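You operate a simulated robot arm through the tools that you are given. There is no shell and no other tool. Be economical: measure what you need, move in short steps, check, and stop when the job is done.

You are at the controls of a simulated robot arm. One attempt, no reset.

JOB
Open the clear cover, turn the left dial to 1.0 and shut the cover again. Take the tray labelled "good" from the top of the steel workbench and leave it on the lower shelf of the steel workbench. Press the yellow test button three times. Fetch the orange battery from the top of the tool trolley and set it on the middle shelf of the far service rack. Take the white oil filter labelled "oil a" from the top of the tool trolley and put it on the top of the far trunking. Take the pressure switch on the top of the tool trolley and put it away on the top of the steel workbench. Take the test point sign and leave it on the steel table. Take the carton from the black mat and put it on the blue mat. Take the white coolant filter on the steel table and put it away on the waist-high shelf of the blue rack. Shut the door. Shut the upper cabinet door. Turn the service dial to 750. The order is free. Set down upright: pressure switch, carton, white coolant filter.
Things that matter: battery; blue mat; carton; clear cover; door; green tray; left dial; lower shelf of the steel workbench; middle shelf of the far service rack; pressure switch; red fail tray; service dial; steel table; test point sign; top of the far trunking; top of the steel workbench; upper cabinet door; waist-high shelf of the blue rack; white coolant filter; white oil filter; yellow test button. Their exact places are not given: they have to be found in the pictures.

Only the result counts: the job must be done as asked and must still hold three seconds after the hand-in. Knocking over, shifting, dropping, spilling or breaking anything else fails it. A push-on lid holds only when it is set on centred and level and pressed home; a screw cap is set on level and turned clockwise until tight.

ROBOT AND FRAMES
A 7-joint arm with a fingered hand on a trunk, on a base that drives. Base frame: it is fixed to the floor where the robot stands at the start and does not move with it; the origin is under the middle of the robot, x ahead of it, y to its left, z up. Lengths are in mm, angles in rad, forces in N, time in s.
With the tool pointing down near the work surface it reaches from about 100 to 620 mm from the robot's upright axis, wherever it stands. Its first joint turns from -2.897 to 2.897 rad. Places, roughly: battery [-3750, 0, 750]; blue mat (26x22 cm) [840, 3860, 860]; carton [-750, 5000, 750]; clear cover [800, 0, 1300]; door [-6100, -600, 1100]; green tray, red fail tray [-5250, 2750, 1000]; left dial [700, 100, 1300]; lower shelf of the steel workbench [-5400, 2100, 200]; middle shelf of the far service rack (23x33 cm) [-2040, -2560, 800]; pressure switch [-3500, -250, 1000]; service dial [-1000, -800, 1000]; steel table [-400, 5000, 800]; test point sign [250, 4500, 250]; top of the far trunking (60x25 cm) [-3080, -1740, 580]; top of the steel workbench [-5400, 2100, 900]; upper cabinet door [-1100, -600, 1500]; waist-high shelf of the blue rack [-6500, 900, 1000]; white coolant filter [-1000, 5500, 1000]; white oil filter [-3500, 0, 1000]; yellow test button [-5500, 1700, 1000]. Payload 4 kg.
The tool frame sits at the grasp point between the pads (the TCP): z along the fingers, y along the line on which they close. The tips reach 26 mm beyond it. Largest opening 148 mm; the body of the gripper starts 73 mm behind the TCP. The gripper is a hand of 3 fingers: y runs from the thumb to the fingers, the wrist lies at [0, 0, -239] in the tool frame.
Orientation is told as [roll, pitch, yaw] about the base's x, y, z axes, in that order, counted from this pose: with the fingers straight down and closing along the base's y, the tool's x points along the base's -x, its y along +y and its z along -z.

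CONTROLS
- The arm moves only by the tool servo_tool. Its arguments are lists of equal length, an entry for each row: "offset": the shift along the tool's x, y, z in units of 40 mm (1.0 is 40 mm), a list of three; "delta_rot": the turn, a rotation vector about the tool's x, y, z in units of 5 degrees (1.0 is 5 degrees), a list of three. In form: {"offset": [[dx, dy, dz], ...], "delta_rot": [[ax, ay, az], ...]}. A call has 1 to 12 rows; each row shifts and turns the commanded pose from where the row before left it, along the tool's axes as they then stand. A call with a number of a shift or a turn outside -1 to 1 is refused whole. Rows are played at 5 a second. More than 50 mm and 0.15 rad between two rows, and nothing of the call is played. Where a pose cannot be reached the arm comes as near as it can. A force on the tool above 40 N (or 10 N above the force at the start of the call, whichever is more), or a blocked arm, ends the call early, and 0.2 s more pass. In this call time passes only in rows, and 0.2 s behind the last. It gives the time, the measured TCP pose, the force on the tool (base axes), the opening and the grip force at its end, in the units of the frame above (readings bear some noise), with the torque about the TCP (base axes, N m) and any sound that the robot's microphone picked up, and new pictures: "pictures" is both (left out), scene, wrist or none.
- Cameras (640 x 400 px; columns grow to the right, rows downward): "scene" is now at [-27.1, 67.2, 1333.4]; the picture's right is [-0.93, -0.36, 0.00], its down [-0.16, 0.42, -0.90] and it looks along [0.32, -0.83, -0.45] (base axes); focal length 214 px, centre (320, 200). "wrist" rides on the gripper at [68, -39, -90] in the tool frame; the picture's right is [0.50, 0.87, 0.00], its down [-0.66, 0.38, -0.65] and it looks along [-0.57, 0.33, 0.76] (tool axes); focal length 222 px, centre (320, 200).
- move_column(by): slides the trunk up (or, below 0, down) by that many mm; the arm and the scene camera ride with it, the base frame stays. It gives what a move gives, with no picture.
- roll_base(legs): drives the robot by 1 to 6 legs, each [ahead, left, turn to the left] in mm, mm and rad, along the robot's own axes; the way and the turn of a leg run together, so that a leg with both is an arc; at most 1500 mm and 3.142 rad a leg. The arm and the cameras ride along, it lands a little off, and it stops where it bumps. It gives what a move gives, and a new picture of the scene camera.
- set_fingers(finger1, finger2, thumb_bend): sets how far each is bent, from 0 (flat) to 1 (curled in); at 0.3 the hand is open as for a grip, at 0.7 the pads meet at the TCP. One left out holds its place. A second passes; each finger stops where it meets its share of the squeeze, and holds until it gets a number again. It is the only way to open and close the hand. It gives what a move gives, with no picture; readings hold the bend of each and the force on the fingers (four entries, about 0 where the hand has none), thumb and palm.
- aim_head(pan, tilt): turns the head with the scene camera to pan (to the left, within 2.705 rad either way) and tilt (down, from -0.506 to 1.204), counted from straight ahead of the robot. It gives what a move gives, and a new picture of the scene camera.
- point_at(camera, pixels): for up to 12 pixels [column, row] of the newest picture of that camera ("zoom" is the newest enlarged one), the place [x, y, z] in the base frame of the surface seen there, good to about 2 mm. The clock stands still meanwhile.
- zoom(camera, box): a new picture of the part [left, top, right, bottom] of that camera's present view, enlarged. The clock stands still meanwhile.
- job_done(): hands the job in; it is judged then, once.

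Keep the steps short. Do not move on a guess: measure, check each grasp and each placing, and mend mistakes. In all there are 357 turns and 360 pictures (those below and enlarged ones count). Leave the gripper open and the arm clear of the work at the hand-in unless told otherwise, and finish with a single line.

The tools are called after "Request:" by a JSON object that holds its "name" and its "arguments". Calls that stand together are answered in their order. servo_tool: Moves the arm, as the interface text tells. Its arguments: {"type":"object","properties":{"offset":{"type":"array"},"delta_rot":{"type":"array"},"pictures":{"type":"string","enum":["both","scene","wrist","none"]}},"required":["offset","delta_rot"]} The other tools are called the same way: move_column (by) slides the trunk up or down; set_fingers (finger1, finger2, thumb_bend) moves the fingers one by one; roll_base (legs) drives the base; aim_head (pan, tilt) turns the head that bears the scene camera; point_at (camera, pixels) gives the place of the surface under pixels of a picture; zoom (camera, box) takes an enlarged picture of a part of a camera's view; job_done () hands the job in.

At the start:

```text
time_s: 0.0
tcp_pos: [414.8, -215.7, 1000.9]
tool_rot: [0.0, 0.001, 0.001]
ft_force: [0.2, 0.3, 0.5]
ft_torque: [0.0, 0.02, 0.0]
width: 147.9
gripper_force: 0.0
shape: jaw
bend: [0.3, 0.3, 0.3]
finger forces: [0.0, 0.1, 0.0, 0.0, 0.0, 0.1]
trunk travel left (down, up): [-275.0, 315.0]
robot x, y, heading: [1.6, -5.1, 0.006]
head pan, tilt: [-1.201, 0.463]
```

scene: 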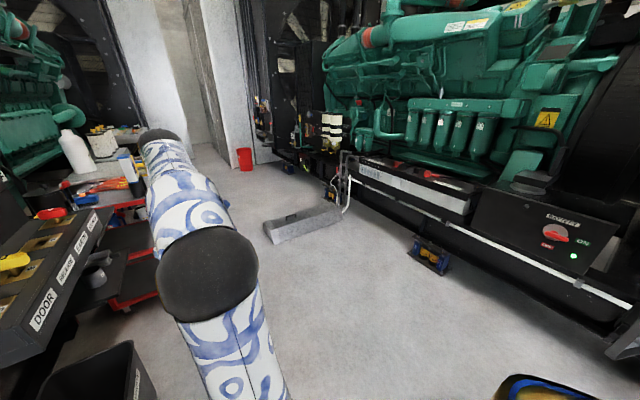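
wrist: 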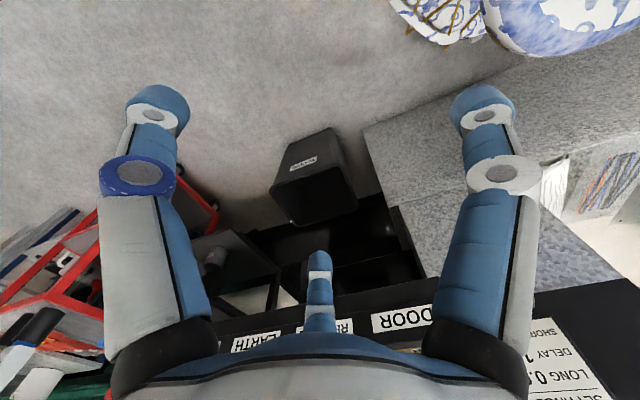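

I'll look straight ahead for the clear cover and the dial.

Request:
{"name": "aim_head", "arguments": {"pan": 0, "tilt": 0.2}}

```text
time_s: 1.4
tcp_pos: [415.6, -216.7, 1000.8]
tool_rot: [0.0, 0.0, 0.0]
ft_force: [0.2, 0.0, -0.8]
ft_torque: [-0.01, 0.01, -0.02]
width: 147.8
gripper_force: 0.0
shape: jaw
bend: [0.3, 0.3, 0.3]
finger forces: [0.0, 0.0, 0.1, 0.0, 0.1, 0.0]
trunk travel left (down, up): [-275.0, 315.0]
robot x, y, heading: [-0.6, 0.2, -0.004]
head pan, tilt: [0.0, 0.201]
```

scene: 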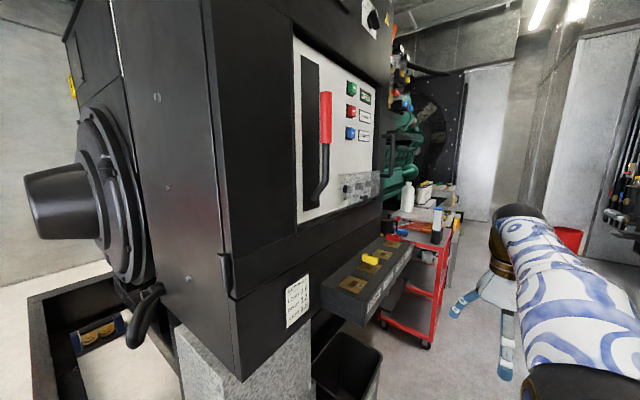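

The clear cover seems to be at about (360,187). Zooming in on it.

Request:
{"name": "zoom", "arguments": {"camera": "scene", "box": [280, 140, 440, 240]}}

Request:
{"name": "point_at", "arguments": {"camera": "scene", "pixels": [[345, 180], [378, 172], [345, 203], [378, 195], [300, 120], [375, 100], [302, 220], [230, 290], [370, 262], [320, 190]]}}

```text
4.00 times, centred on (360, 190) of scene
```

zoom: 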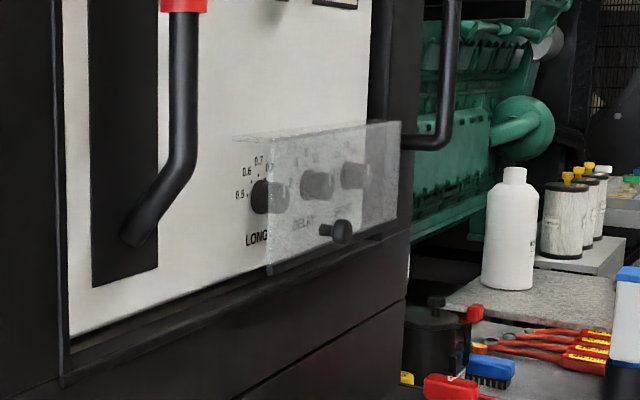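

```text
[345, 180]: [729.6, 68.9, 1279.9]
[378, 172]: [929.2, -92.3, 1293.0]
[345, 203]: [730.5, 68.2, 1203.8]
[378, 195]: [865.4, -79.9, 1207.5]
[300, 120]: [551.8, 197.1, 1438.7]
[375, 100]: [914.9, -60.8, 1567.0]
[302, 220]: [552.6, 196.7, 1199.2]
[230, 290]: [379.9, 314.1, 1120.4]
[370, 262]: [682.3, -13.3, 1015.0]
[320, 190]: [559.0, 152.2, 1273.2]
```

Request:
{"name": "aim_head", "arguments": {"pan": -0.5, "tilt": 0.75}}

Request:
{"name": "point_at", "arguments": {"camera": "scene", "pixels": [[320, 200]]}}

```text
time_s: 2.4
tcp_pos: [414.7, -216.7, 999.9]
tool_rot: [-0.002, -0.001, -0.001]
ft_force: [0.4, 0.5, 1.1]
ft_torque: [0.01, -0.02, -0.04]
width: 147.6
gripper_force: 0.1
shape: jaw
bend: [0.3, 0.3, 0.3]
finger forces: [0.0, 0.0, 0.1, 0.0, 0.0, 0.0]
trunk travel left (down, up): [-275.0, 315.0]
robot x, y, heading: [1.0, -0.2, 0.001]
head pan, tilt: [-0.499, 0.75]
```

scene: 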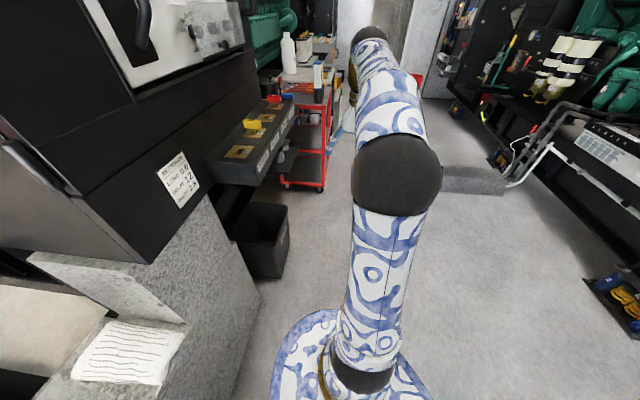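

```text
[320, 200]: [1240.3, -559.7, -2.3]
```

Measuring the base's extent and the obstacles around: plinth (240,310), bin (280,265), ledge box (290,110), trolley (320,190), trunking (470,185).

Request:
{"name": "point_at", "arguments": {"camera": "scene", "pixels": [[240, 370], [258, 295], [280, 275], [286, 212], [292, 105], [210, 165], [324, 190], [445, 190], [276, 360], [230, 330], [258, 150], [460, 175]]}}

Request:
{"name": "zoom", "arguments": {"camera": "scene", "box": [130, 60, 290, 220]}}

```text
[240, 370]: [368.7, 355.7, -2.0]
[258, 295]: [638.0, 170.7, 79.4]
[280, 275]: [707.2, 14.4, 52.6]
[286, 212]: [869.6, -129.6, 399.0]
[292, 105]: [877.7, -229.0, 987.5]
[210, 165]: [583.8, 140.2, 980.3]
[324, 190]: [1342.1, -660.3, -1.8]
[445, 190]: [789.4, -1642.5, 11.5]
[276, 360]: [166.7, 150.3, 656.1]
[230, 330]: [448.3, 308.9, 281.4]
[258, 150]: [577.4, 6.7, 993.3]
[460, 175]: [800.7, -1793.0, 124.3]
```

```text
2.50 times, centred on (210, 140) of scene
```

zoom: 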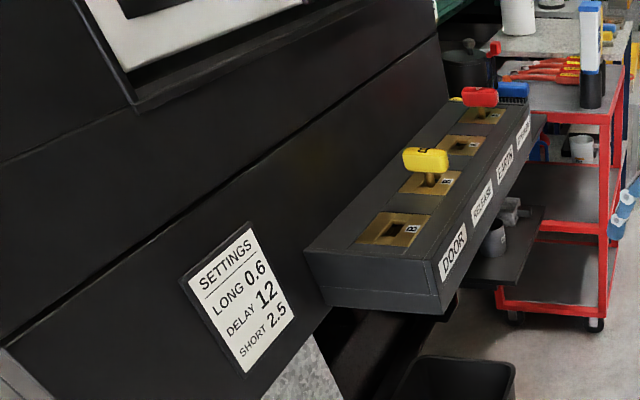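

I see the panel faces direction (-0.58,-0.81). I'll raise the trunk, then drive to stand square to it.

Request:
{"name": "move_column", "arguments": {"by": 220}}

Request:
{"name": "roll_base", "arguments": {"legs": [[330, -550, 0], [0, 0, 0.948]]}}

Request:
{"name": "aim_head", "arguments": {"pan": 0.0, "tilt": 0.4}}

```text
time_s: 4.7
tcp_pos: [415.2, -216.8, 1220.3]
tool_rot: [-0.001, 0.001, 0.001]
ft_force: [0.3, 0.8, 0.6]
ft_torque: [-0.02, 0.0, 0.03]
width: 148.0
gripper_force: 0.1
shape: jaw
bend: [0.3, 0.3, 0.3]
finger forces: [0.1, 0.0, 0.1, 0.1, 0.1, 0.0]
trunk travel left (down, up): [-495.0, 95.0]
robot x, y, heading: [-0.6, 0.5, 0.0]
head pan, tilt: [-0.499, 0.75]
```

```text
time_s: 10.7
tcp_pos: [744.2, -340.9, 1220.1]
tool_rot: [0.0, 0.0, 0.954]
ft_force: [-0.3, 0.4, -1.1]
ft_torque: [-0.02, -0.02, -0.02]
width: 148.2
gripper_force: 0.0
shape: jaw
bend: [0.3, 0.3, 0.3]
finger forces: [0.0, 0.0, 0.1, 0.1, 0.1, 0.1]
trunk travel left (down, up): [-495.0, 95.0]
robot x, y, heading: [329.2, -553.0, 0.95]
head pan, tilt: [-0.499, 0.75]
```

scene: 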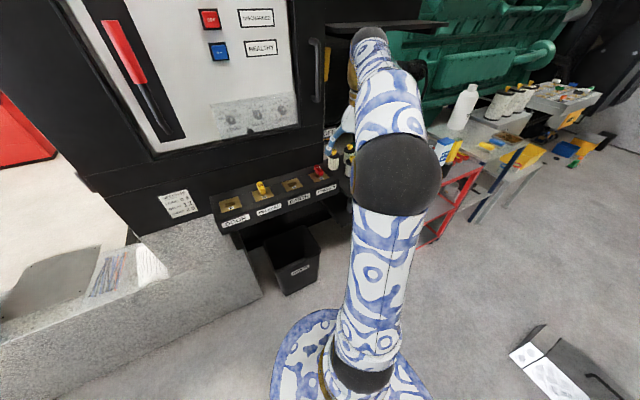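

```text
time_s: 11.6
tcp_pos: [743.3, -340.6, 1219.3]
tool_rot: [-0.001, -0.001, 0.953]
ft_force: [0.6, -0.7, -0.6]
ft_torque: [-0.03, -0.02, 0.02]
width: 147.9
gripper_force: 0.1
shape: jaw
bend: [0.3, 0.3, 0.3]
finger forces: [0.0, 0.1, 0.1, 0.0, 0.0, 0.0]
trunk travel left (down, up): [-495.0, 95.0]
robot x, y, heading: [325.5, -554.3, 0.952]
head pan, tilt: [0.0, 0.4]
```

scene: 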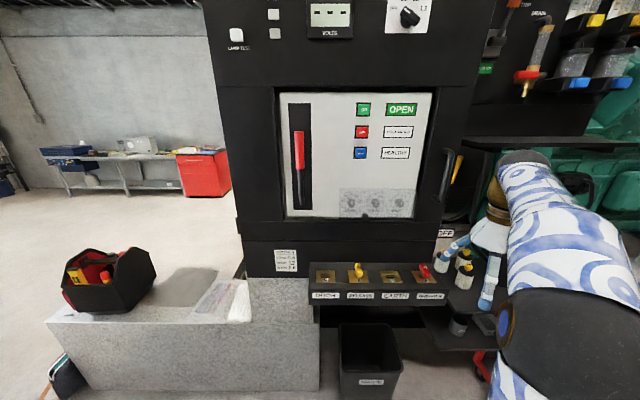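

Square to the panel. Zooming in on the cover at (378,203).

Request:
{"name": "zoom", "arguments": {"camera": "scene", "box": [330, 180, 426, 240]}}

Request:
{"name": "point_at", "arguments": {"camera": "scene", "pixels": [[290, 150], [425, 150], [290, 212], [330, 214], [340, 190], [416, 190], [342, 216], [413, 216], [366, 214], [316, 264], [445, 264], [358, 268]]}}

```text
6.67 times, centred on (378, 210) of scene
```

zoom: 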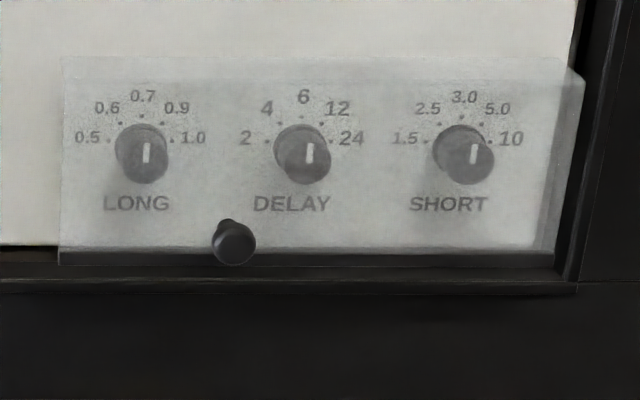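

```text
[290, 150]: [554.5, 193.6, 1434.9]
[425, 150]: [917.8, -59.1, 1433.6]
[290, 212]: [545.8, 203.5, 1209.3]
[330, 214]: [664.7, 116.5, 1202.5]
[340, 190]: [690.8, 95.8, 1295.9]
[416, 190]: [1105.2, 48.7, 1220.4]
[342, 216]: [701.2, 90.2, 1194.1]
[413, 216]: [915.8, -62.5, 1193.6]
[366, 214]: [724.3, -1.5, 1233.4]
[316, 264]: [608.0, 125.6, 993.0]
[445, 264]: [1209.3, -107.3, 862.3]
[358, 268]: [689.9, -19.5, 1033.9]
```

Request:
{"name": "point_at", "arguments": {"camera": "zoom", "pixels": [[235, 246], [235, 230], [235, 262], [220, 245], [250, 245], [60, 60], [60, 260], [580, 85], [148, 153], [140, 180], [130, 220], [300, 220]]}}

```text
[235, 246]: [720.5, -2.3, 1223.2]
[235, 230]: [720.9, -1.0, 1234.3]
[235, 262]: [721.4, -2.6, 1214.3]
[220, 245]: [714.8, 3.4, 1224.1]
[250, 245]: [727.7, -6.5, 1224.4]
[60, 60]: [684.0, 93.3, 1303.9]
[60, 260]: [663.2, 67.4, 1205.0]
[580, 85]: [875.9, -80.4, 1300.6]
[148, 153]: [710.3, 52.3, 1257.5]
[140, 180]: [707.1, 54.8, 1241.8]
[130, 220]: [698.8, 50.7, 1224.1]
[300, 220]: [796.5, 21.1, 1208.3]
```

I worked out the panel frame: the knob faces out at s=248 mm, 66 mm off the panel, z 1224. Now I tilt the tool to point at the panel while moving left in front of the knob.

Request:
{"name": "servo_tool", "arguments": {"offset": [[0, 0.444, 0], [0, 0.444, 0], [0, 0.444, 0], [0, 0.444, 0], [0, 0.444, 0], [0, 0.444, 0], [0, 0.444, 0], [0, 0.444, 0], [0, 0.444, 0], [0, 0.444, 0], [0, 0.444, 0], [0, 0.444, 0]], "delta_rot": [[0, -1, 0], [0, -1, 0], [0, -1, 0], [0, -1, 0], [0, -1, 0], [0, -1, 0], [0, -1, 0], [0, -1, 0], [0, -1, 0], [0, -1, 0], [0, -1, 0], [0, -1, 0]], "pictures": "none"}}

Request:
{"name": "servo_tool", "arguments": {"offset": [[0, 0, 0], [0, 0, 0], [0, 0, 0], [0, 0, 0], [0, 0, 0], [0, 0, 0]], "delta_rot": [[0, -1, 0], [0, -1, 0], [0, -1, 0], [0, -1, 0], [0, -1, 0], [0, -1, 0]]}}

```text
time_s: 14.2
tcp_pos: [573.4, -217.4, 1216.1]
tool_rot: [0.003, -1.038, 0.943]
ft_force: [0.2, -0.2, 0.7]
ft_torque: [0.0, 0.0, -0.03]
width: 148.2
gripper_force: 0.2
shape: jaw
bend: [0.3, 0.3, 0.3]
finger forces: [0.0, 0.0, 0.0, 0.0, 0.0, 0.1]
trunk travel left (down, up): [-495.0, 95.0]
robot x, y, heading: [328.4, -554.2, 0.954]
head pan, tilt: [0.0, 0.4]
```

```text
time_s: 15.6
tcp_pos: [589.2, -191.8, 1269.4]
tool_rot: [3.099, -1.569, -2.145]
ft_force: [-1.0, 0.2, -0.3]
ft_torque: [-0.01, 0.04, 0.01]
width: 147.8
gripper_force: 0.0
shape: jaw
bend: [0.3, 0.3, 0.3]
finger forces: [0.0, 0.0, 0.1, 0.1, 0.0, 0.1]
out of reach, approached as far as the arm can: row 3, 4, 5, 6
trunk travel left (down, up): [-495.0, 95.0]
robot x, y, heading: [329.4, -548.8, 0.955]
head pan, tilt: [0.0, 0.4]
```

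scene: 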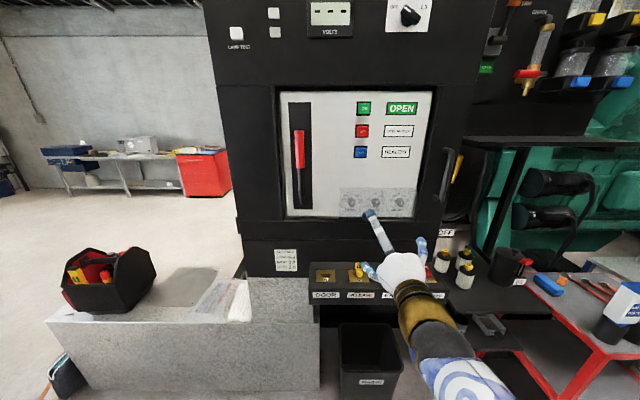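
wrist: 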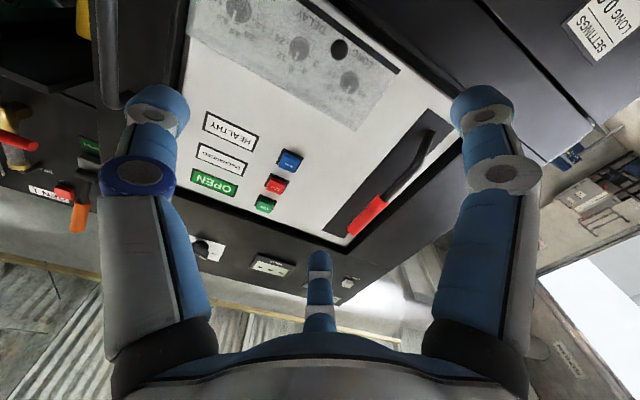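

The tool points at the panel now, but 50 mm too high. I lower the trunk by 45 mm, and test what the closed hand looks like in the wrist camera.

Request:
{"name": "move_column", "arguments": {"by": -45}}

Request:
{"name": "set_fingers", "arguments": {"finger1": 0.66, "finger2": 0.66, "thumb_bend": 0.66}}

Request:
{"name": "zoom", "arguments": {"camera": "wrist", "box": [0, 0, 640, 400]}}

Request:
{"name": "zoom", "arguments": {"camera": "scene", "box": [310, 170, 470, 330]}}

```text
time_s: 16.5
tcp_pos: [590.8, -187.8, 1223.0]
tool_rot: [0.001, -1.556, 0.949]
ft_force: [0.2, 0.1, 0.4]
ft_torque: [0.05, 0.0, 0.02]
width: 147.9
gripper_force: 0.1
shape: jaw
bend: [0.3, 0.3, 0.3]
finger forces: [0.0, 0.1, 0.1, 0.1, 0.0, 0.1]
trunk travel left (down, up): [-450.0, 140.0]
robot x, y, heading: [327.7, -552.6, 0.956]
head pan, tilt: [0.0, 0.4]
```

```text
time_s: 17.5
tcp_pos: [591.4, -187.9, 1222.1]
tool_rot: [0.002, -1.555, 0.947]
ft_force: [-0.3, 0.1, -1.0]
ft_torque: [-0.01, 0.01, 0.0]
width: 11.4
gripper_force: 0.0
shape: fingers
bend: [0.66, 0.66, 0.66]
finger forces: [0.0, 0.1, 0.1, 0.1, 0.0, 0.1]
trunk travel left (down, up): [-450.0, 140.0]
robot x, y, heading: [326.8, -555.8, 0.952]
head pan, tilt: [0.0, 0.4]
```

```text
1.00 times, centred on (320, 200) of wrist (not enlarged: the box is as wide or as high as the picture)
```

zoom: 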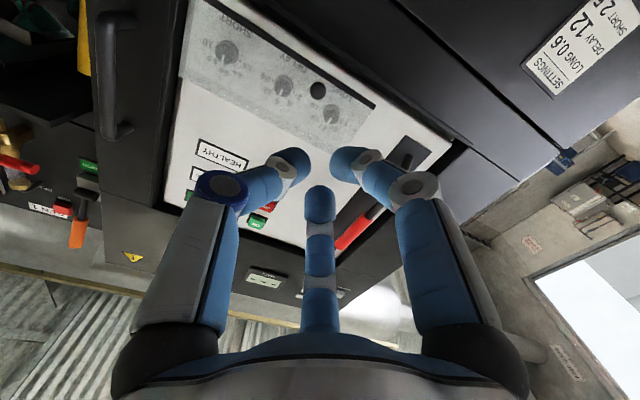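

```text
2.50 times, centred on (390, 250) of scene
```

zoom: 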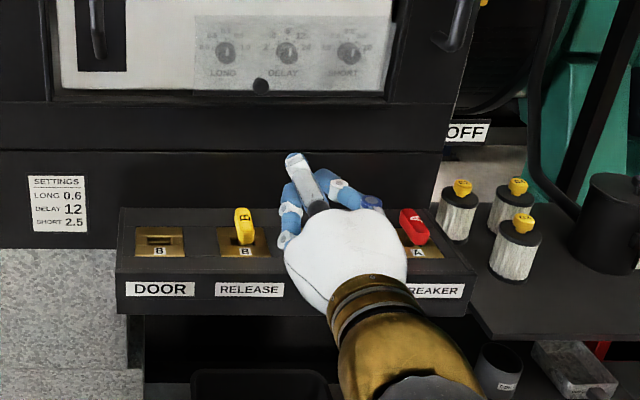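

The fingers close concentrically on the TCP. Half open them and advance to the knob (TCP 72 mm off the panel) so the tips stay clear of the pane.

Request:
{"name": "set_fingers", "arguments": {"finger1": 0.5, "finger2": 0.5, "thumb_bend": 0.5}}

Request:
{"name": "servo_tool", "arguments": {"offset": [[-0.05, 0, 0.5], [0, 0, 0.5], [0, 0, 0.5], [0, 0, 0.5], [0, 0, 0.5], [0, 0, 0.5], [0, 0, 0.5], [0, 0, 0.5]], "delta_rot": [[-0.18, -0.18, 0], [0, 0, 0], [0, 0, 0], [0, 0, 0], [0, 0, 0], [0, 0, 0], [0, 0, 0], [0, 0, 0]]}}

```text
time_s: 18.5
tcp_pos: [591.0, -188.7, 1221.8]
tool_rot: [0.005, -1.556, 0.95]
ft_force: [0.3, 0.5, -0.1]
ft_torque: [0.04, 0.0, 0.02]
width: 61.7
gripper_force: 0.0
shape: fingers
bend: [0.5, 0.5, 0.5]
finger forces: [0.0, 0.0, 0.0, 0.0, 0.1, 0.0]
trunk travel left (down, up): [-450.0, 140.0]
robot x, y, heading: [327.9, -548.5, 0.951]
head pan, tilt: [0.0, 0.4]
```

```text
time_s: 20.3
tcp_pos: [680.7, -59.4, 1230.2]
tool_rot: [-3.123, -1.559, -2.191]
ft_force: [-0.4, -0.2, -0.1]
ft_torque: [0.05, 0.02, 0.0]
width: 61.7
gripper_force: 0.0
shape: fingers
bend: [0.5, 0.5, 0.5]
finger forces: [0.0, 0.0, 0.1, 0.0, 0.0, 0.0]
trunk travel left (down, up): [-450.0, 140.0]
robot x, y, heading: [328.0, -553.4, 0.948]
head pan, tilt: [0.0, 0.4]
```

scene: 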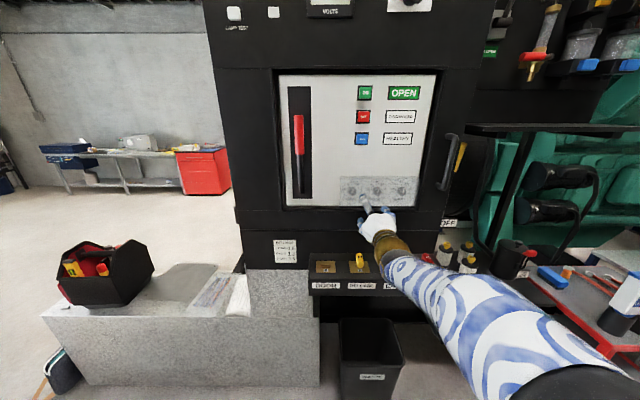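
wrist: 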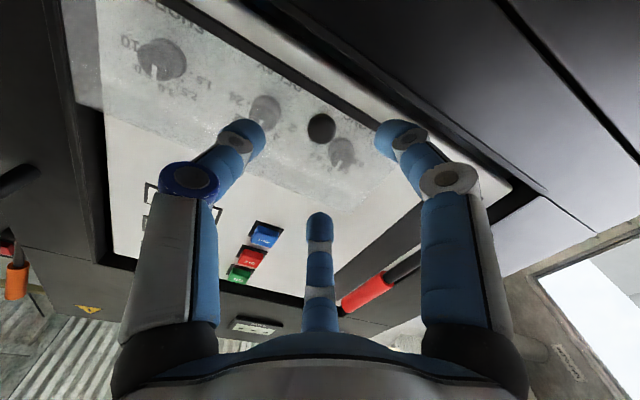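

On line (s=248) but 6 mm high; correct downwards and advance 64 mm.

Request:
{"name": "servo_tool", "arguments": {"offset": [[0.15, 0, 0.4], [0, 0, 0.4], [0, 0, 0.4], [0, 0, 0.4]], "delta_rot": [[0, 0.13, 0], [0, 0, 0], [0, 0, 0], [0, 0, 0]], "pictures": "wrist"}}

```text
time_s: 21.4
tcp_pos: [714.4, -9.9, 1227.1]
tool_rot: [-3.051, -1.564, -2.268]
ft_force: [-25.4, -35.9, 3.3]
ft_torque: [0.27, -0.52, -2.16]
width: 61.3
gripper_force: 22.7
shape: fingers
bend: [0.5, 0.5, 0.49]
finger forces: [0.0, 0.0, 0.0, 0.1, 45.5, 0.0]
trunk travel left (down, up): [-450.0, 140.0]
robot x, y, heading: [328.1, -553.7, 0.947]
head pan, tilt: [0.0, 0.4]
stopped in row 4: the force on the tool passed its limit at 54 N (the readings are from after the stop); the commanded pose is now the measured one
```

wrist: 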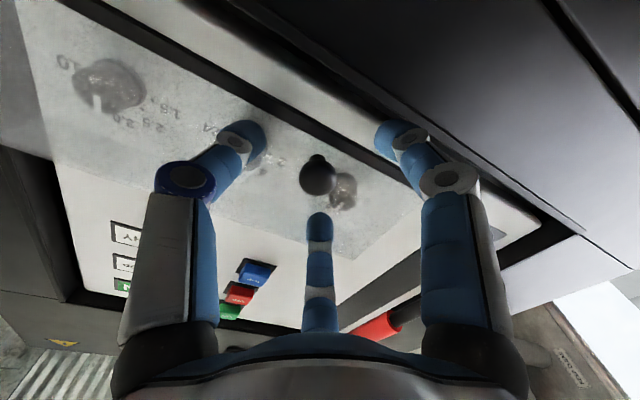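

The thumb tip touched the pane. Back off 5 mm and close on the knob.

Request:
{"name": "servo_tool", "arguments": {"offset": [[0.06, 0, -0.15]], "delta_rot": [[0, 0, 0]], "pictures": "none"}}

Request:
{"name": "set_fingers", "arguments": {"finger1": 0.7, "finger2": 0.7, "thumb_bend": 0.7}}

Request:
{"name": "zoom", "arguments": {"camera": "wrist", "box": [160, 60, 480, 260]}}

```text
time_s: 21.8
tcp_pos: [713.9, -10.9, 1221.3]
tool_rot: [1.069, -1.57, -0.101]
ft_force: [-2.2, -1.8, 0.8]
ft_torque: [-0.03, -0.02, -0.1]
width: 61.6
gripper_force: 1.2
shape: fingers
bend: [0.5, 0.5, 0.5]
finger forces: [0.0, 0.0, 0.0, 0.1, 2.7, 0.1]
trunk travel left (down, up): [-450.0, 140.0]
robot x, y, heading: [325.3, -554.2, 0.947]
head pan, tilt: [0.0, 0.4]
```

```text
time_s: 22.8
tcp_pos: [714.9, -10.8, 1221.9]
tool_rot: [1.794, -1.569, -0.828]
ft_force: [3.5, 0.0, 2.0]
ft_torque: [0.01, 0.01, -0.05]
width: 9.7
gripper_force: 6.3
shape: fingers
bend: [0.68, 0.64, 0.66]
finger forces: [1.9, 4.7, 0.0, 0.0, 6.5, 0.0]
trunk travel left (down, up): [-450.0, 140.0]
robot x, y, heading: [326.6, -557.3, 0.954]
head pan, tilt: [0.0, 0.4]
```

```text
2.00 times, centred on (320, 160) of wrist
```

zoom: 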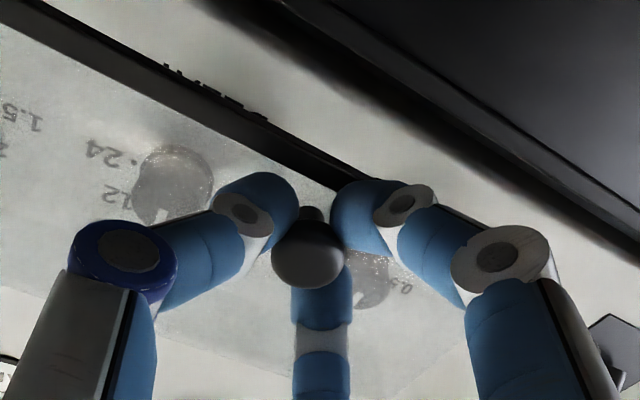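

The knob is held by all three. Now a trial opening of 20° about a top hinge, watching the force.

Request:
{"name": "servo_tool", "arguments": {"offset": [[-0.164, 0, -0.177], [-0.164, 0, -0.177], [-0.164, 0, -0.177], [-0.164, 0, -0.177]], "delta_rot": [[0, 1, 0], [0, 1, 0], [0, 1, 0], [0, 1, 0]]}}

```text
time_s: 23.8
tcp_pos: [700.3, -29.5, 1249.3]
tool_rot: [0.006, -1.222, 0.959]
ft_force: [8.3, -2.3, 3.3]
ft_torque: [0.0, -0.07, -0.14]
width: 7.7
gripper_force: 6.6
shape: fingers
bend: [0.68, 0.66, 0.67]
finger forces: [1.4, 3.8, 0.0, 0.0, 6.9, 0.1]
out of reach, approached as far as the arm can: row 3
trunk travel left (down, up): [-450.0, 140.0]
robot x, y, heading: [327.8, -553.3, 0.949]
head pan, tilt: [0.0, 0.4]
```

scene: 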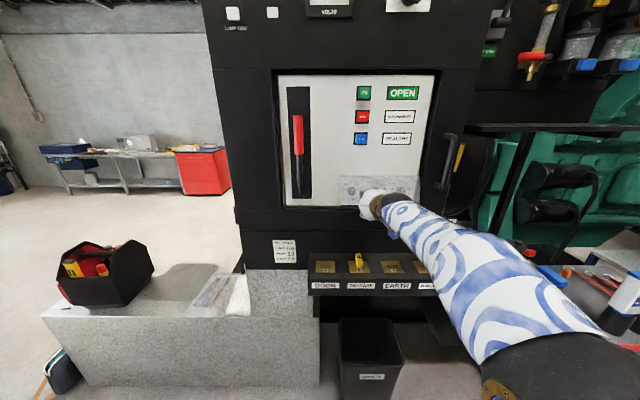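
wrist: 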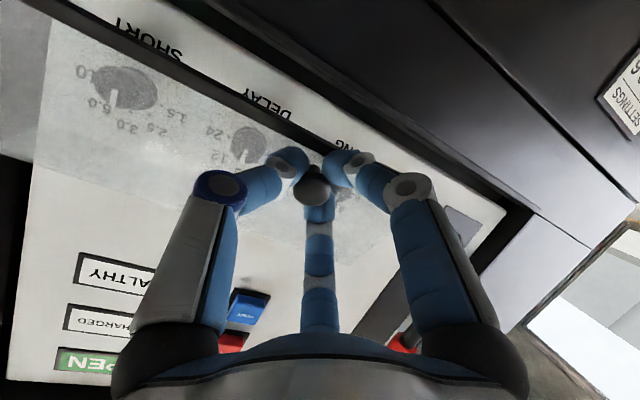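

The cover swings about its top edge and the knob holds. Continue another 30°.

Request:
{"name": "servo_tool", "arguments": {"offset": [[-0.164, 0, -0.177], [-0.164, 0, -0.177], [-0.164, 0, -0.177], [-0.164, 0, -0.177], [-0.164, 0, -0.177], [-0.164, 0, -0.177]], "delta_rot": [[0, 1, 0], [0, 1, 0], [0, 1, 0], [0, 1, 0], [0, 1, 0], [0, 1, 0]], "pictures": "wrist"}}

```text
time_s: 25.2
tcp_pos: [690.4, -41.8, 1304.0]
tool_rot: [0.002, -0.698, 0.965]
ft_force: [5.1, -8.1, 0.1]
ft_torque: [-0.16, -0.07, -0.21]
width: 8.9
gripper_force: 9.7
shape: fingers
bend: [0.68, 0.67, 0.67]
finger forces: [2.5, 3.7, 0.1, 0.0, 13.4, 0.1]
trunk travel left (down, up): [-450.0, 140.0]
robot x, y, heading: [327.2, -557.3, 0.952]
head pan, tilt: [0.0, 0.4]
```

wrist: 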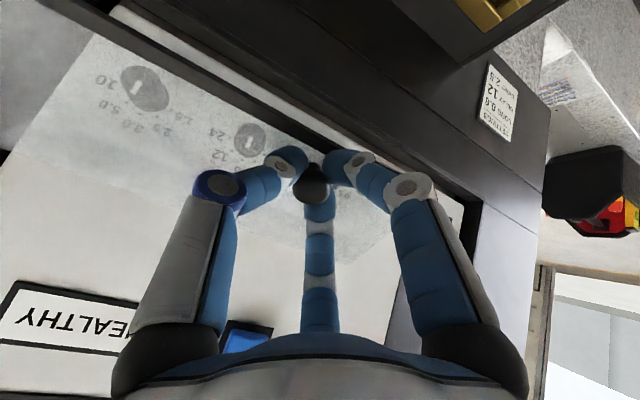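

Request:
{"name": "servo_tool", "arguments": {"offset": [[-0.164, 0, -0.177], [-0.164, 0, -0.177], [-0.164, 0, -0.177], [-0.164, 0, -0.177], [-0.164, 0, -0.177], [-0.164, 0, -0.177], [-0.164, 0, -0.177], [-0.164, 0, -0.177]], "delta_rot": [[0, 1, 0], [0, 1, 0], [0, 1, 0], [0, 1, 0], [0, 1, 0], [0, 1, 0], [0, 1, 0], [0, 1, 0]]}}

```text
time_s: 27.0
tcp_pos: [650.6, -111.5, 1261.0]
tool_rot: [-0.004, -0.202, 0.966]
ft_force: [0.5, 0.1, -0.2]
ft_torque: [0.04, -0.01, 0.02]
width: 0.0
gripper_force: 0.1
shape: fingers
bend: [0.7, 0.69, 0.7]
finger forces: [0.1, 0.0, 0.0, 0.0, 0.0, 0.0]
out of reach, approached as far as the arm can: row 2, 3, 4, 5, 6, 7, 8
trunk travel left (down, up): [-450.0, 140.0]
robot x, y, heading: [327.5, -553.4, 0.951]
head pan, tilt: [0.0, 0.4]
```

scene: 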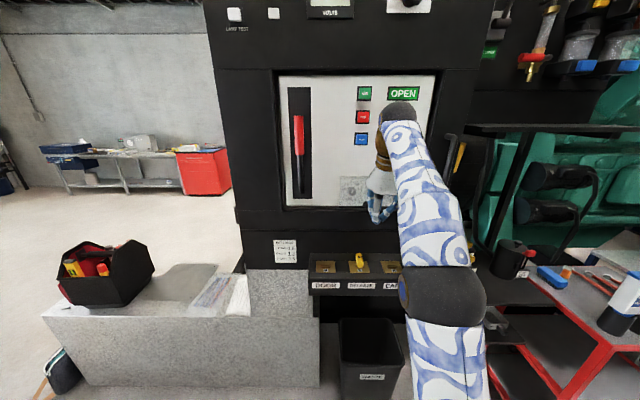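
wrist: 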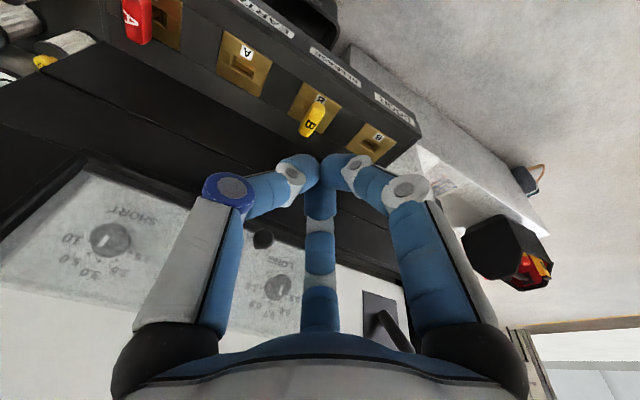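

The cover's motion is right, but the arm ran out of upward reach with the tool tilting down and the cover fell shut again. New plan: tool horizontal, fingers closed as a poker, lift the cover from beneath the knob. Lower the trunk a little and level the tool again.

Request:
{"name": "move_column", "arguments": {"by": -30}}

Request:
{"name": "servo_tool", "arguments": {"offset": [[0, 0, 0], [0, 0, 0], [0, 0, 0], [0, 0, 0], [0, 0, 0], [0, 0, 0], [0, 0, 0], [0, 0, 0], [0, 0, 0], [0, 0, 0], [0, 0, 0], [0, 0, 0]], "delta_rot": [[0, -1, 0], [0, -1, 0], [0, -1, 0], [0, -1, 0], [0, -1, 0], [0, -1, 0], [0, -1, 0], [0, -1, 0], [0, -1, 0], [0, -1, 0], [0, -1, 0], [0, -1, 0]], "pictures": "none"}}

Request:
{"name": "servo_tool", "arguments": {"offset": [[0, 0, 0], [0, 0, 0], [0, 0, 0], [0, 0, 0]], "delta_rot": [[0, -1, 0], [0, -1, 0], [0, -1, 0], [0, -0.6, 0]], "pictures": "scene"}}

```text
time_s: 27.8
tcp_pos: [652.0, -110.2, 1231.2]
tool_rot: [-0.001, -0.201, 0.967]
ft_force: [0.8, 0.9, -0.3]
ft_torque: [0.03, -0.02, 0.01]
width: 0.2
gripper_force: 0.0
shape: fingers
bend: [0.7, 0.69, 0.7]
finger forces: [0.1, 0.1, 0.1, 0.1, 0.0, 0.1]
trunk travel left (down, up): [-420.0, 170.0]
robot x, y, heading: [325.2, -550.6, 0.952]
head pan, tilt: [0.0, 0.4]
```

```text
time_s: 30.4
tcp_pos: [650.8, -111.3, 1230.6]
tool_rot: [-0.005, -1.252, 0.975]
ft_force: [-0.5, 0.3, 0.6]
ft_torque: [-0.02, 0.0, 0.02]
width: 0.0
gripper_force: 0.0
shape: fingers
bend: [0.7, 0.69, 0.7]
finger forces: [0.0, 0.1, 0.1, 0.0, 0.1, 0.0]
trunk travel left (down, up): [-420.0, 170.0]
robot x, y, heading: [329.3, -555.2, 0.954]
head pan, tilt: [0.0, 0.4]
```

```text
time_s: 31.4
tcp_pos: [650.9, -111.1, 1229.9]
tool_rot: [-0.295, -1.565, 1.261]
ft_force: [-0.2, 0.6, -0.3]
ft_torque: [0.01, -0.01, 0.04]
width: 0.2
gripper_force: 0.2
shape: fingers
bend: [0.7, 0.69, 0.7]
finger forces: [0.0, 0.0, 0.1, 0.1, 0.0, 0.1]
trunk travel left (down, up): [-420.0, 170.0]
robot x, y, heading: [324.8, -552.4, 0.949]
head pan, tilt: [0.0, 0.4]
```

scene: 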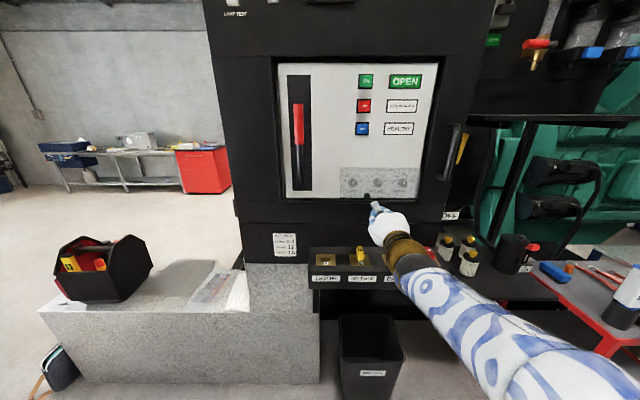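

Level. Now down 60 mm, below knob and cover edge, then advance beneath it.

Request:
{"name": "servo_tool", "arguments": {"offset": [[0.5, 0, 0], [0.5, 0, 0], [0.5, 0, 0], [0, 0, 0.7], [0, 0, 0.7], [0, 0, 0.7], [0, 0, 0.7], [0, 0, 0.55]], "delta_rot": [[0, 0, 0], [0, 0, 0], [0, 0, 0], [0, 0, 0], [0, 0, 0], [0, 0, 0], [0, 0, 0], [0, 0, 0]]}}

Request:
{"name": "zoom", "arguments": {"camera": "scene", "box": [320, 160, 448, 240]}}

```text
time_s: 33.2
tcp_pos: [725.7, -0.9, 1168.3]
tool_rot: [-0.241, -1.563, 1.207]
ft_force: [-0.5, 0.6, -0.9]
ft_torque: [-0.03, 0.0, 0.03]
width: 0.1
gripper_force: 0.2
shape: fingers
bend: [0.7, 0.69, 0.7]
finger forces: [0.0, 0.1, 0.0, 0.0, 0.0, 0.0]
trunk travel left (down, up): [-420.0, 170.0]
robot x, y, heading: [327.4, -554.8, 0.952]
head pan, tilt: [0.0, 0.4]
```

scene: 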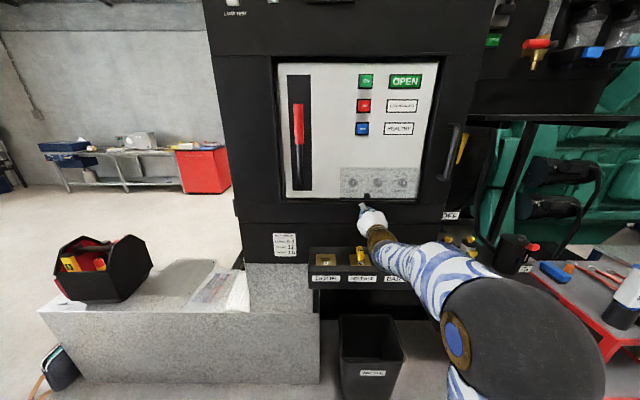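
wrist: 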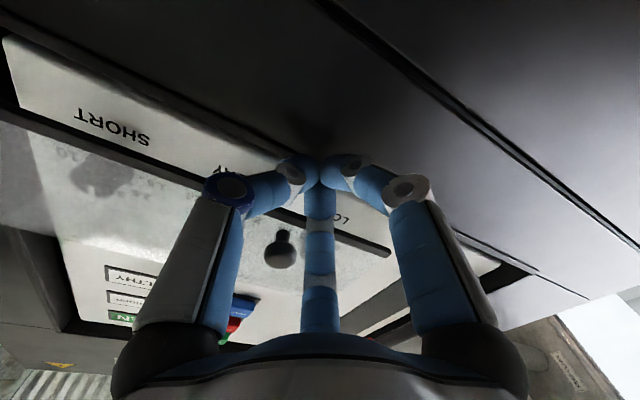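

```text
5.00 times, centred on (384, 200) of scene
```

zoom: 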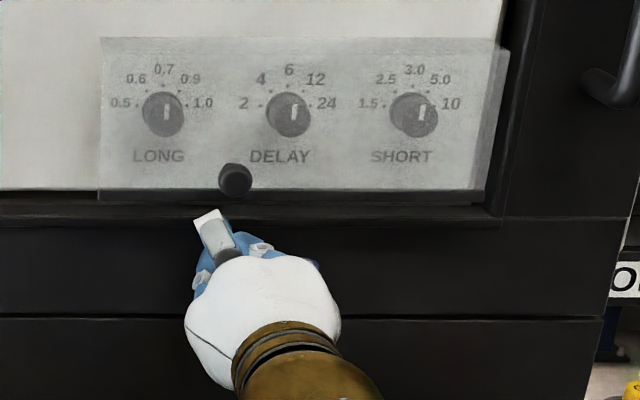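

Tips are beneath the knob. Raise in steps of 15 mm to lift the cover.

Request:
{"name": "servo_tool", "arguments": {"offset": [[-0.375, 0, 0], [-0.375, 0, 0], [-0.375, 0, 0], [-0.375, 0, 0], [-0.375, 0, 0], [-0.375, 0, 0], [-0.375, 0, 0], [-0.375, 0, 0]], "delta_rot": [[0, 0, 0], [0, 0, 0], [0, 0, 0], [0, 0, 0], [0, 0, 0], [0, 0, 0], [0, 0, 0], [0, 0, 0]]}}

Request:
{"name": "zoom", "arguments": {"camera": "scene", "box": [320, 140, 448, 220]}}

```text
time_s: 34.0
tcp_pos: [728.3, 0.1, 1198.9]
tool_rot: [-0.057, -1.536, 1.023]
ft_force: [-5.0, -5.3, -11.9]
ft_torque: [-0.11, 0.12, 0.12]
width: 3.6
gripper_force: 10.5
shape: fingers
bend: [0.67, 0.72, 0.7]
finger forces: [0.0, 14.0, 0.1, 0.0, 7.3, 0.1]
trunk travel left (down, up): [-420.0, 170.0]
robot x, y, heading: [325.3, -556.0, 0.949]
head pan, tilt: [0.0, 0.4]
stopped in row 3: the force on the tool passed its limit at 51 N (the readings are from after the stop); the commanded pose is now the measured one
```

scene: 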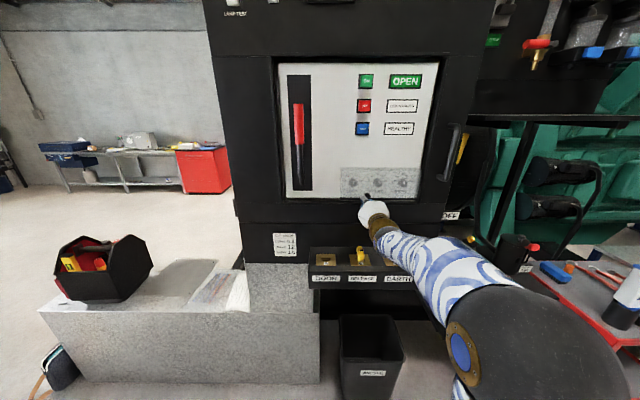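
wrist: 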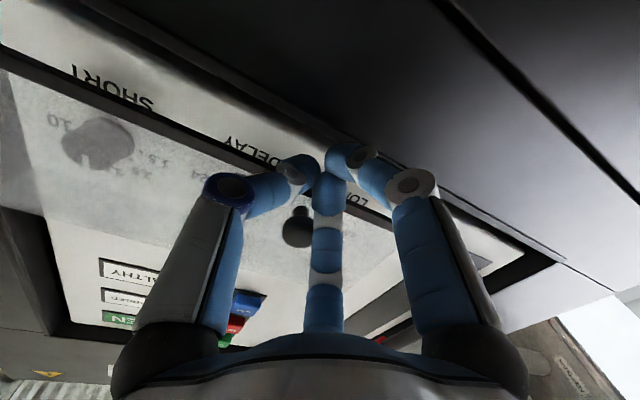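

```text
5.00 times, centred on (384, 180) of scene
```

zoom: 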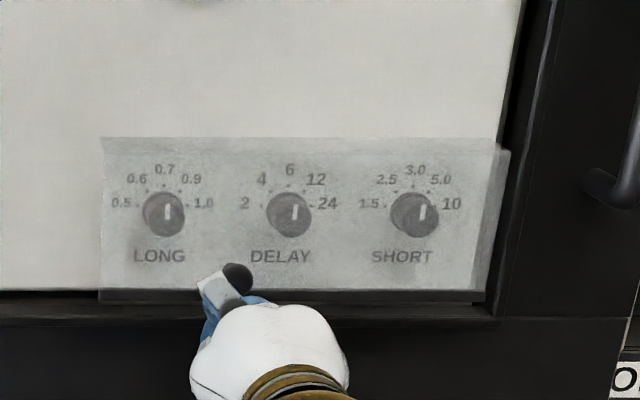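

Pushing up jams (the line of force passes near the hinge). Better: grip the knob again, but with the trunk higher, so the full arc stays in reach. Back off and raise the trunk by 130, then come down level.

Request:
{"name": "servo_tool", "arguments": {"offset": [[0.4, 0, 0], [0.3, 0, -0.8], [0, 0, -0.8], [0, 0, -0.8]], "delta_rot": [[0, 0, 0], [0, 0, 0], [0, 0, 0], [0, 0, 0]], "pictures": "none"}}

Request:
{"name": "move_column", "arguments": {"by": 130}}

Request:
{"name": "set_fingers", "arguments": {"finger1": 0.5, "finger2": 0.5, "thumb_bend": 0.5}}

Request:
{"name": "servo_tool", "arguments": {"offset": [[0.4, 0, 0], [0.4, 0, 0], [0.4, 0, 0], [0.4, 0, 0], [0.4, 0, 0]], "delta_rot": [[0, 0, 0], [0, 0, 0], [0, 0, 0], [0, 0, 0], [0, 0, 0]], "pictures": "scene"}}

```text
time_s: 35.0
tcp_pos: [672.0, -81.8, 1174.1]
tool_rot: [-0.068, -1.539, 1.033]
ft_force: [0.2, -0.2, -0.2]
ft_torque: [0.03, 0.0, 0.0]
width: 0.7
gripper_force: 0.0
shape: fingers
bend: [0.69, 0.7, 0.7]
finger forces: [0.1, 0.0, 0.0, 0.0, 0.1, 0.0]
trunk travel left (down, up): [-420.0, 170.0]
robot x, y, heading: [323.3, -549.6, 0.954]
head pan, tilt: [0.0, 0.4]
```

```text
time_s: 36.6
tcp_pos: [672.1, -80.2, 1304.5]
tool_rot: [-0.06, -1.538, 1.027]
ft_force: [0.1, -0.3, 0.0]
ft_torque: [-0.04, -0.01, -0.01]
width: 0.9
gripper_force: 0.2
shape: fingers
bend: [0.69, 0.7, 0.7]
finger forces: [0.0, 0.1, 0.1, 0.1, 0.1, 0.0]
trunk travel left (down, up): [-550.0, 40.0]
robot x, y, heading: [328.8, -554.7, 0.953]
head pan, tilt: [0.0, 0.4]
```

```text
time_s: 37.6
tcp_pos: [672.7, -81.1, 1304.1]
tool_rot: [-0.061, -1.54, 1.024]
ft_force: [-0.5, 0.0, -1.0]
ft_torque: [0.0, 0.01, -0.05]
width: 61.4
gripper_force: 0.1
shape: fingers
bend: [0.5, 0.5, 0.5]
finger forces: [0.0, 0.0, 0.0, 0.0, 0.1, 0.0]
trunk travel left (down, up): [-550.0, 40.0]
robot x, y, heading: [327.0, -555.1, 0.955]
head pan, tilt: [0.0, 0.4]
```

```text
time_s: 38.8
tcp_pos: [671.6, -83.5, 1224.5]
tool_rot: [-0.059, -1.54, 1.024]
ft_force: [0.1, -0.3, 0.3]
ft_torque: [0.01, 0.01, 0.03]
width: 61.7
gripper_force: 0.1
shape: fingers
bend: [0.5, 0.5, 0.5]
finger forces: [0.1, 0.0, 0.1, 0.0, 0.1, 0.0]
trunk travel left (down, up): [-550.0, 40.0]
robot x, y, heading: [327.7, -554.7, 0.954]
head pan, tilt: [0.0, 0.4]
```

scene: 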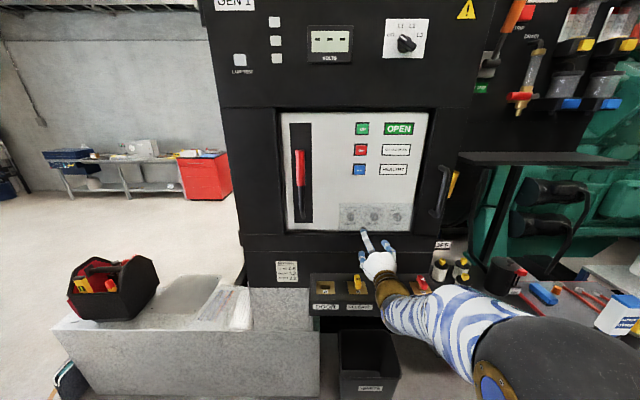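

Reachable. Shift 6 mm right and advance 80 mm to the knob.

Request:
{"name": "servo_tool", "arguments": {"offset": [[0, -0.16, 0.4], [0, 0, 0.4], [0, 0, 0.4], [0, 0, 0.4], [0, 0, 0.37]], "delta_rot": [[0, -0.3, 0], [0, 0, 0], [0, 0, 0], [0, 0, 0], [0, 0, 0]], "pictures": "wrist"}}

```text
time_s: 40.0
tcp_pos: [721.2, -21.2, 1224.4]
tool_rot: [-0.337, -1.566, 1.304]
ft_force: [0.9, -1.0, -0.4]
ft_torque: [-0.02, -0.02, 0.01]
width: 61.9
gripper_force: 0.1
shape: fingers
bend: [0.5, 0.5, 0.5]
finger forces: [0.0, 0.0, 0.0, 0.1, 0.0, 0.0]
trunk travel left (down, up): [-550.0, 40.0]
robot x, y, heading: [324.1, -554.5, 0.956]
head pan, tilt: [0.0, 0.4]
```

wrist: 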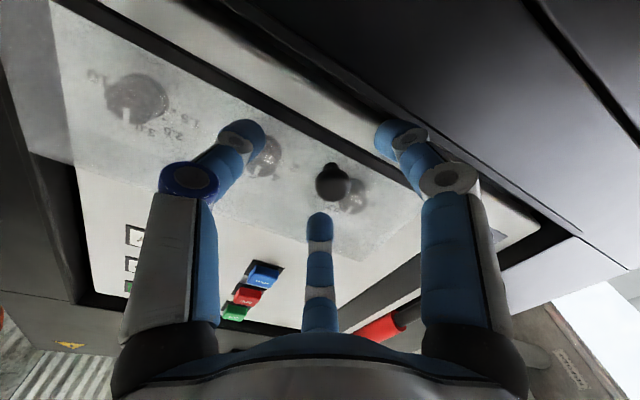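

I shifted the wrong way; move 11 mm left, advance 4 mm, then close.

Request:
{"name": "servo_tool", "arguments": {"offset": [[0, 0.29, 0], [0, 0, 0.1]], "delta_rot": [[0, 0, 0], [0, 0, 0]], "pictures": "none"}}

Request:
{"name": "set_fingers", "arguments": {"finger1": 0.72, "finger2": 0.72, "thumb_bend": 0.72}}

Request:
{"name": "zoom", "arguments": {"camera": "wrist", "box": [160, 60, 480, 260]}}

```text
time_s: 40.6
tcp_pos: [714.2, -12.3, 1223.5]
tool_rot: [-0.304, -1.564, 1.269]
ft_force: [-0.5, -1.2, 0.4]
ft_torque: [0.02, -0.01, -0.04]
width: 61.9
gripper_force: 0.7
shape: fingers
bend: [0.5, 0.5, 0.5]
finger forces: [0.0, 0.1, 0.0, 0.1, 0.9, 0.0]
trunk travel left (down, up): [-550.0, 40.0]
robot x, y, heading: [327.7, -553.3, 0.954]
head pan, tilt: [0.0, 0.4]
```

```text
time_s: 41.6
tcp_pos: [715.4, -12.3, 1223.2]
tool_rot: [-0.287, -1.564, 1.254]
ft_force: [3.1, 0.8, 3.2]
ft_torque: [0.03, -0.05, -0.04]
width: 10.1
gripper_force: 9.3
shape: fingers
bend: [0.66, 0.65, 0.67]
finger forces: [4.5, 6.1, 0.0, 0.0, 7.7, 0.0]
trunk travel left (down, up): [-550.0, 40.0]
robot x, y, heading: [325.1, -553.7, 0.953]
head pan, tilt: [0.0, 0.4]
```

```text
2.00 times, centred on (320, 160) of wrist
```

zoom: 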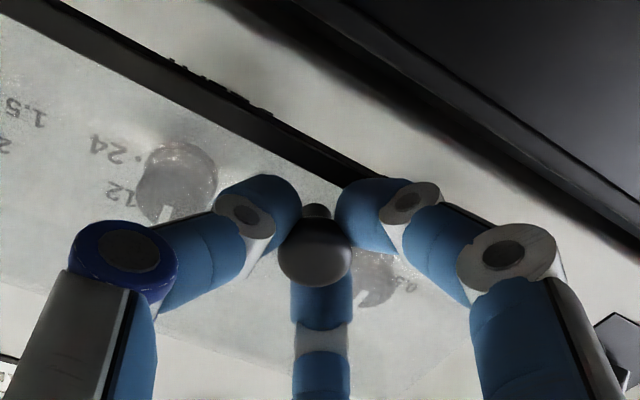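

Gripped. Open along the arc, 45° first.

Request:
{"name": "servo_tool", "arguments": {"offset": [[-0.158, 0, -0.177], [-0.158, 0, -0.177], [-0.158, 0, -0.177], [-0.158, 0, -0.177], [-0.158, 0, -0.177], [-0.158, 0, -0.177], [-0.158, 0, -0.177], [-0.158, 0, -0.177], [-0.158, 0, -0.177]], "delta_rot": [[0, 1, 0], [0, 1, 0], [0, 1, 0], [0, 1, 0], [0, 1, 0], [0, 1, 0], [0, 1, 0], [0, 1, 0], [0, 1, 0]], "pictures": "none"}}

Request:
{"name": "servo_tool", "arguments": {"offset": [[-0.158, 0, -0.177], [-0.158, 0, -0.177], [-0.158, 0, -0.177], [-0.158, 0, -0.177], [-0.158, 0, -0.177], [-0.158, 0, -0.177]], "delta_rot": [[0, 1, 0], [0, 1, 0], [0, 1, 0], [0, 1, 0], [0, 1, 0], [0, 1, 0]]}}

```text
time_s: 43.6
tcp_pos: [692.2, -42.7, 1292.1]
tool_rot: [0.0, -0.78, 0.969]
ft_force: [-1.2, -4.0, -2.8]
ft_torque: [-0.1, 0.12, -0.05]
width: 5.1
gripper_force: 13.6
shape: fingers
bend: [0.71, 0.65, 0.68]
finger forces: [8.1, 6.2, 0.1, 0.0, 12.2, 0.0]
out of reach, approached as far as the arm can: row 5
trunk travel left (down, up): [-550.0, 40.0]
robot x, y, heading: [326.4, -556.5, 0.958]
head pan, tilt: [0.0, 0.4]
```

```text
time_s: 45.0
tcp_pos: [681.8, -54.5, 1312.8]
tool_rot: [-0.001, -0.253, 0.97]
ft_force: [-1.9, -0.1, -0.8]
ft_torque: [-0.01, 0.0, 0.02]
width: 0.0
gripper_force: 1.1
shape: fingers
bend: [0.72, 0.67, 0.7]
finger forces: [0.1, 2.1, 0.0, 0.1, 0.1, 0.0]
out of reach, approached as far as the arm can: row 5, 6
trunk travel left (down, up): [-550.0, 40.0]
robot x, y, heading: [324.9, -553.5, 0.949]
head pan, tilt: [0.0, 0.4]
```

scene: 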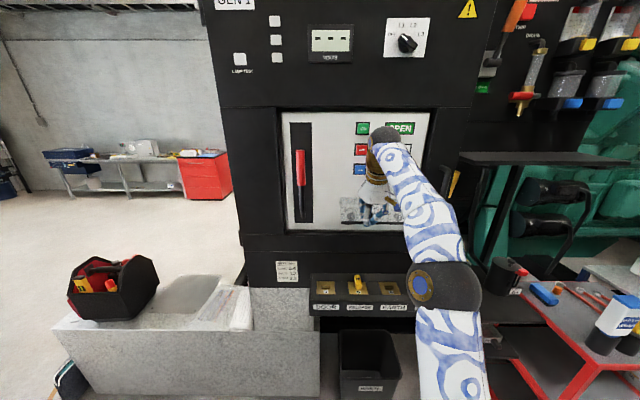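
wrist: 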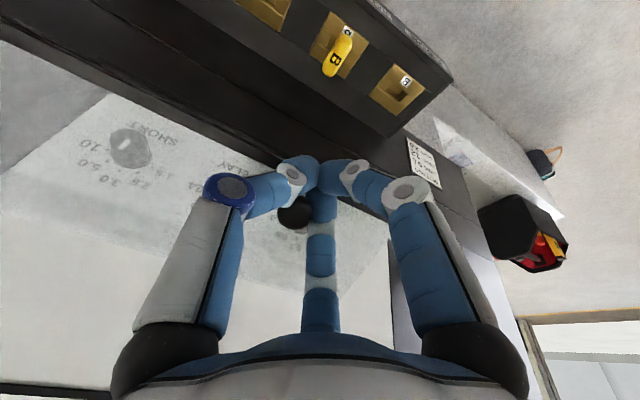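

Request:
{"name": "zoom", "arguments": {"camera": "scene", "box": [320, 150, 448, 240]}}

Request:
{"name": "point_at", "arguments": {"camera": "wrist", "pixels": [[292, 220], [125, 130], [100, 95], [220, 160], [250, 230], [60, 250]]}}

```text
4.44 times, centred on (384, 195) of scene
```

zoom: 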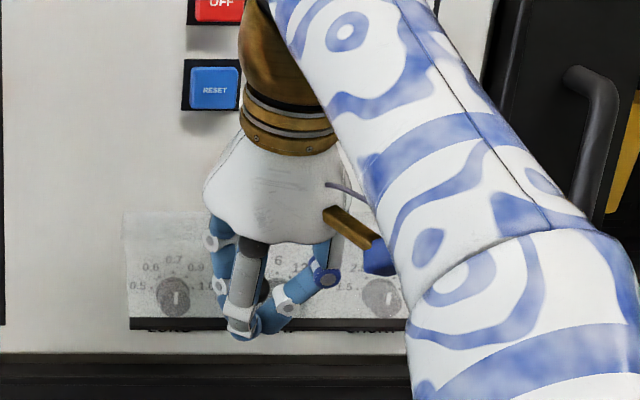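

```text
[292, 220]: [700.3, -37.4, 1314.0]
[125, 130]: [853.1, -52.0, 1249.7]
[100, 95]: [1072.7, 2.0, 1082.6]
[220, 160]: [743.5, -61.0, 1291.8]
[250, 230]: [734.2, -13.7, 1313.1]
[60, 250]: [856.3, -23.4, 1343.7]
```

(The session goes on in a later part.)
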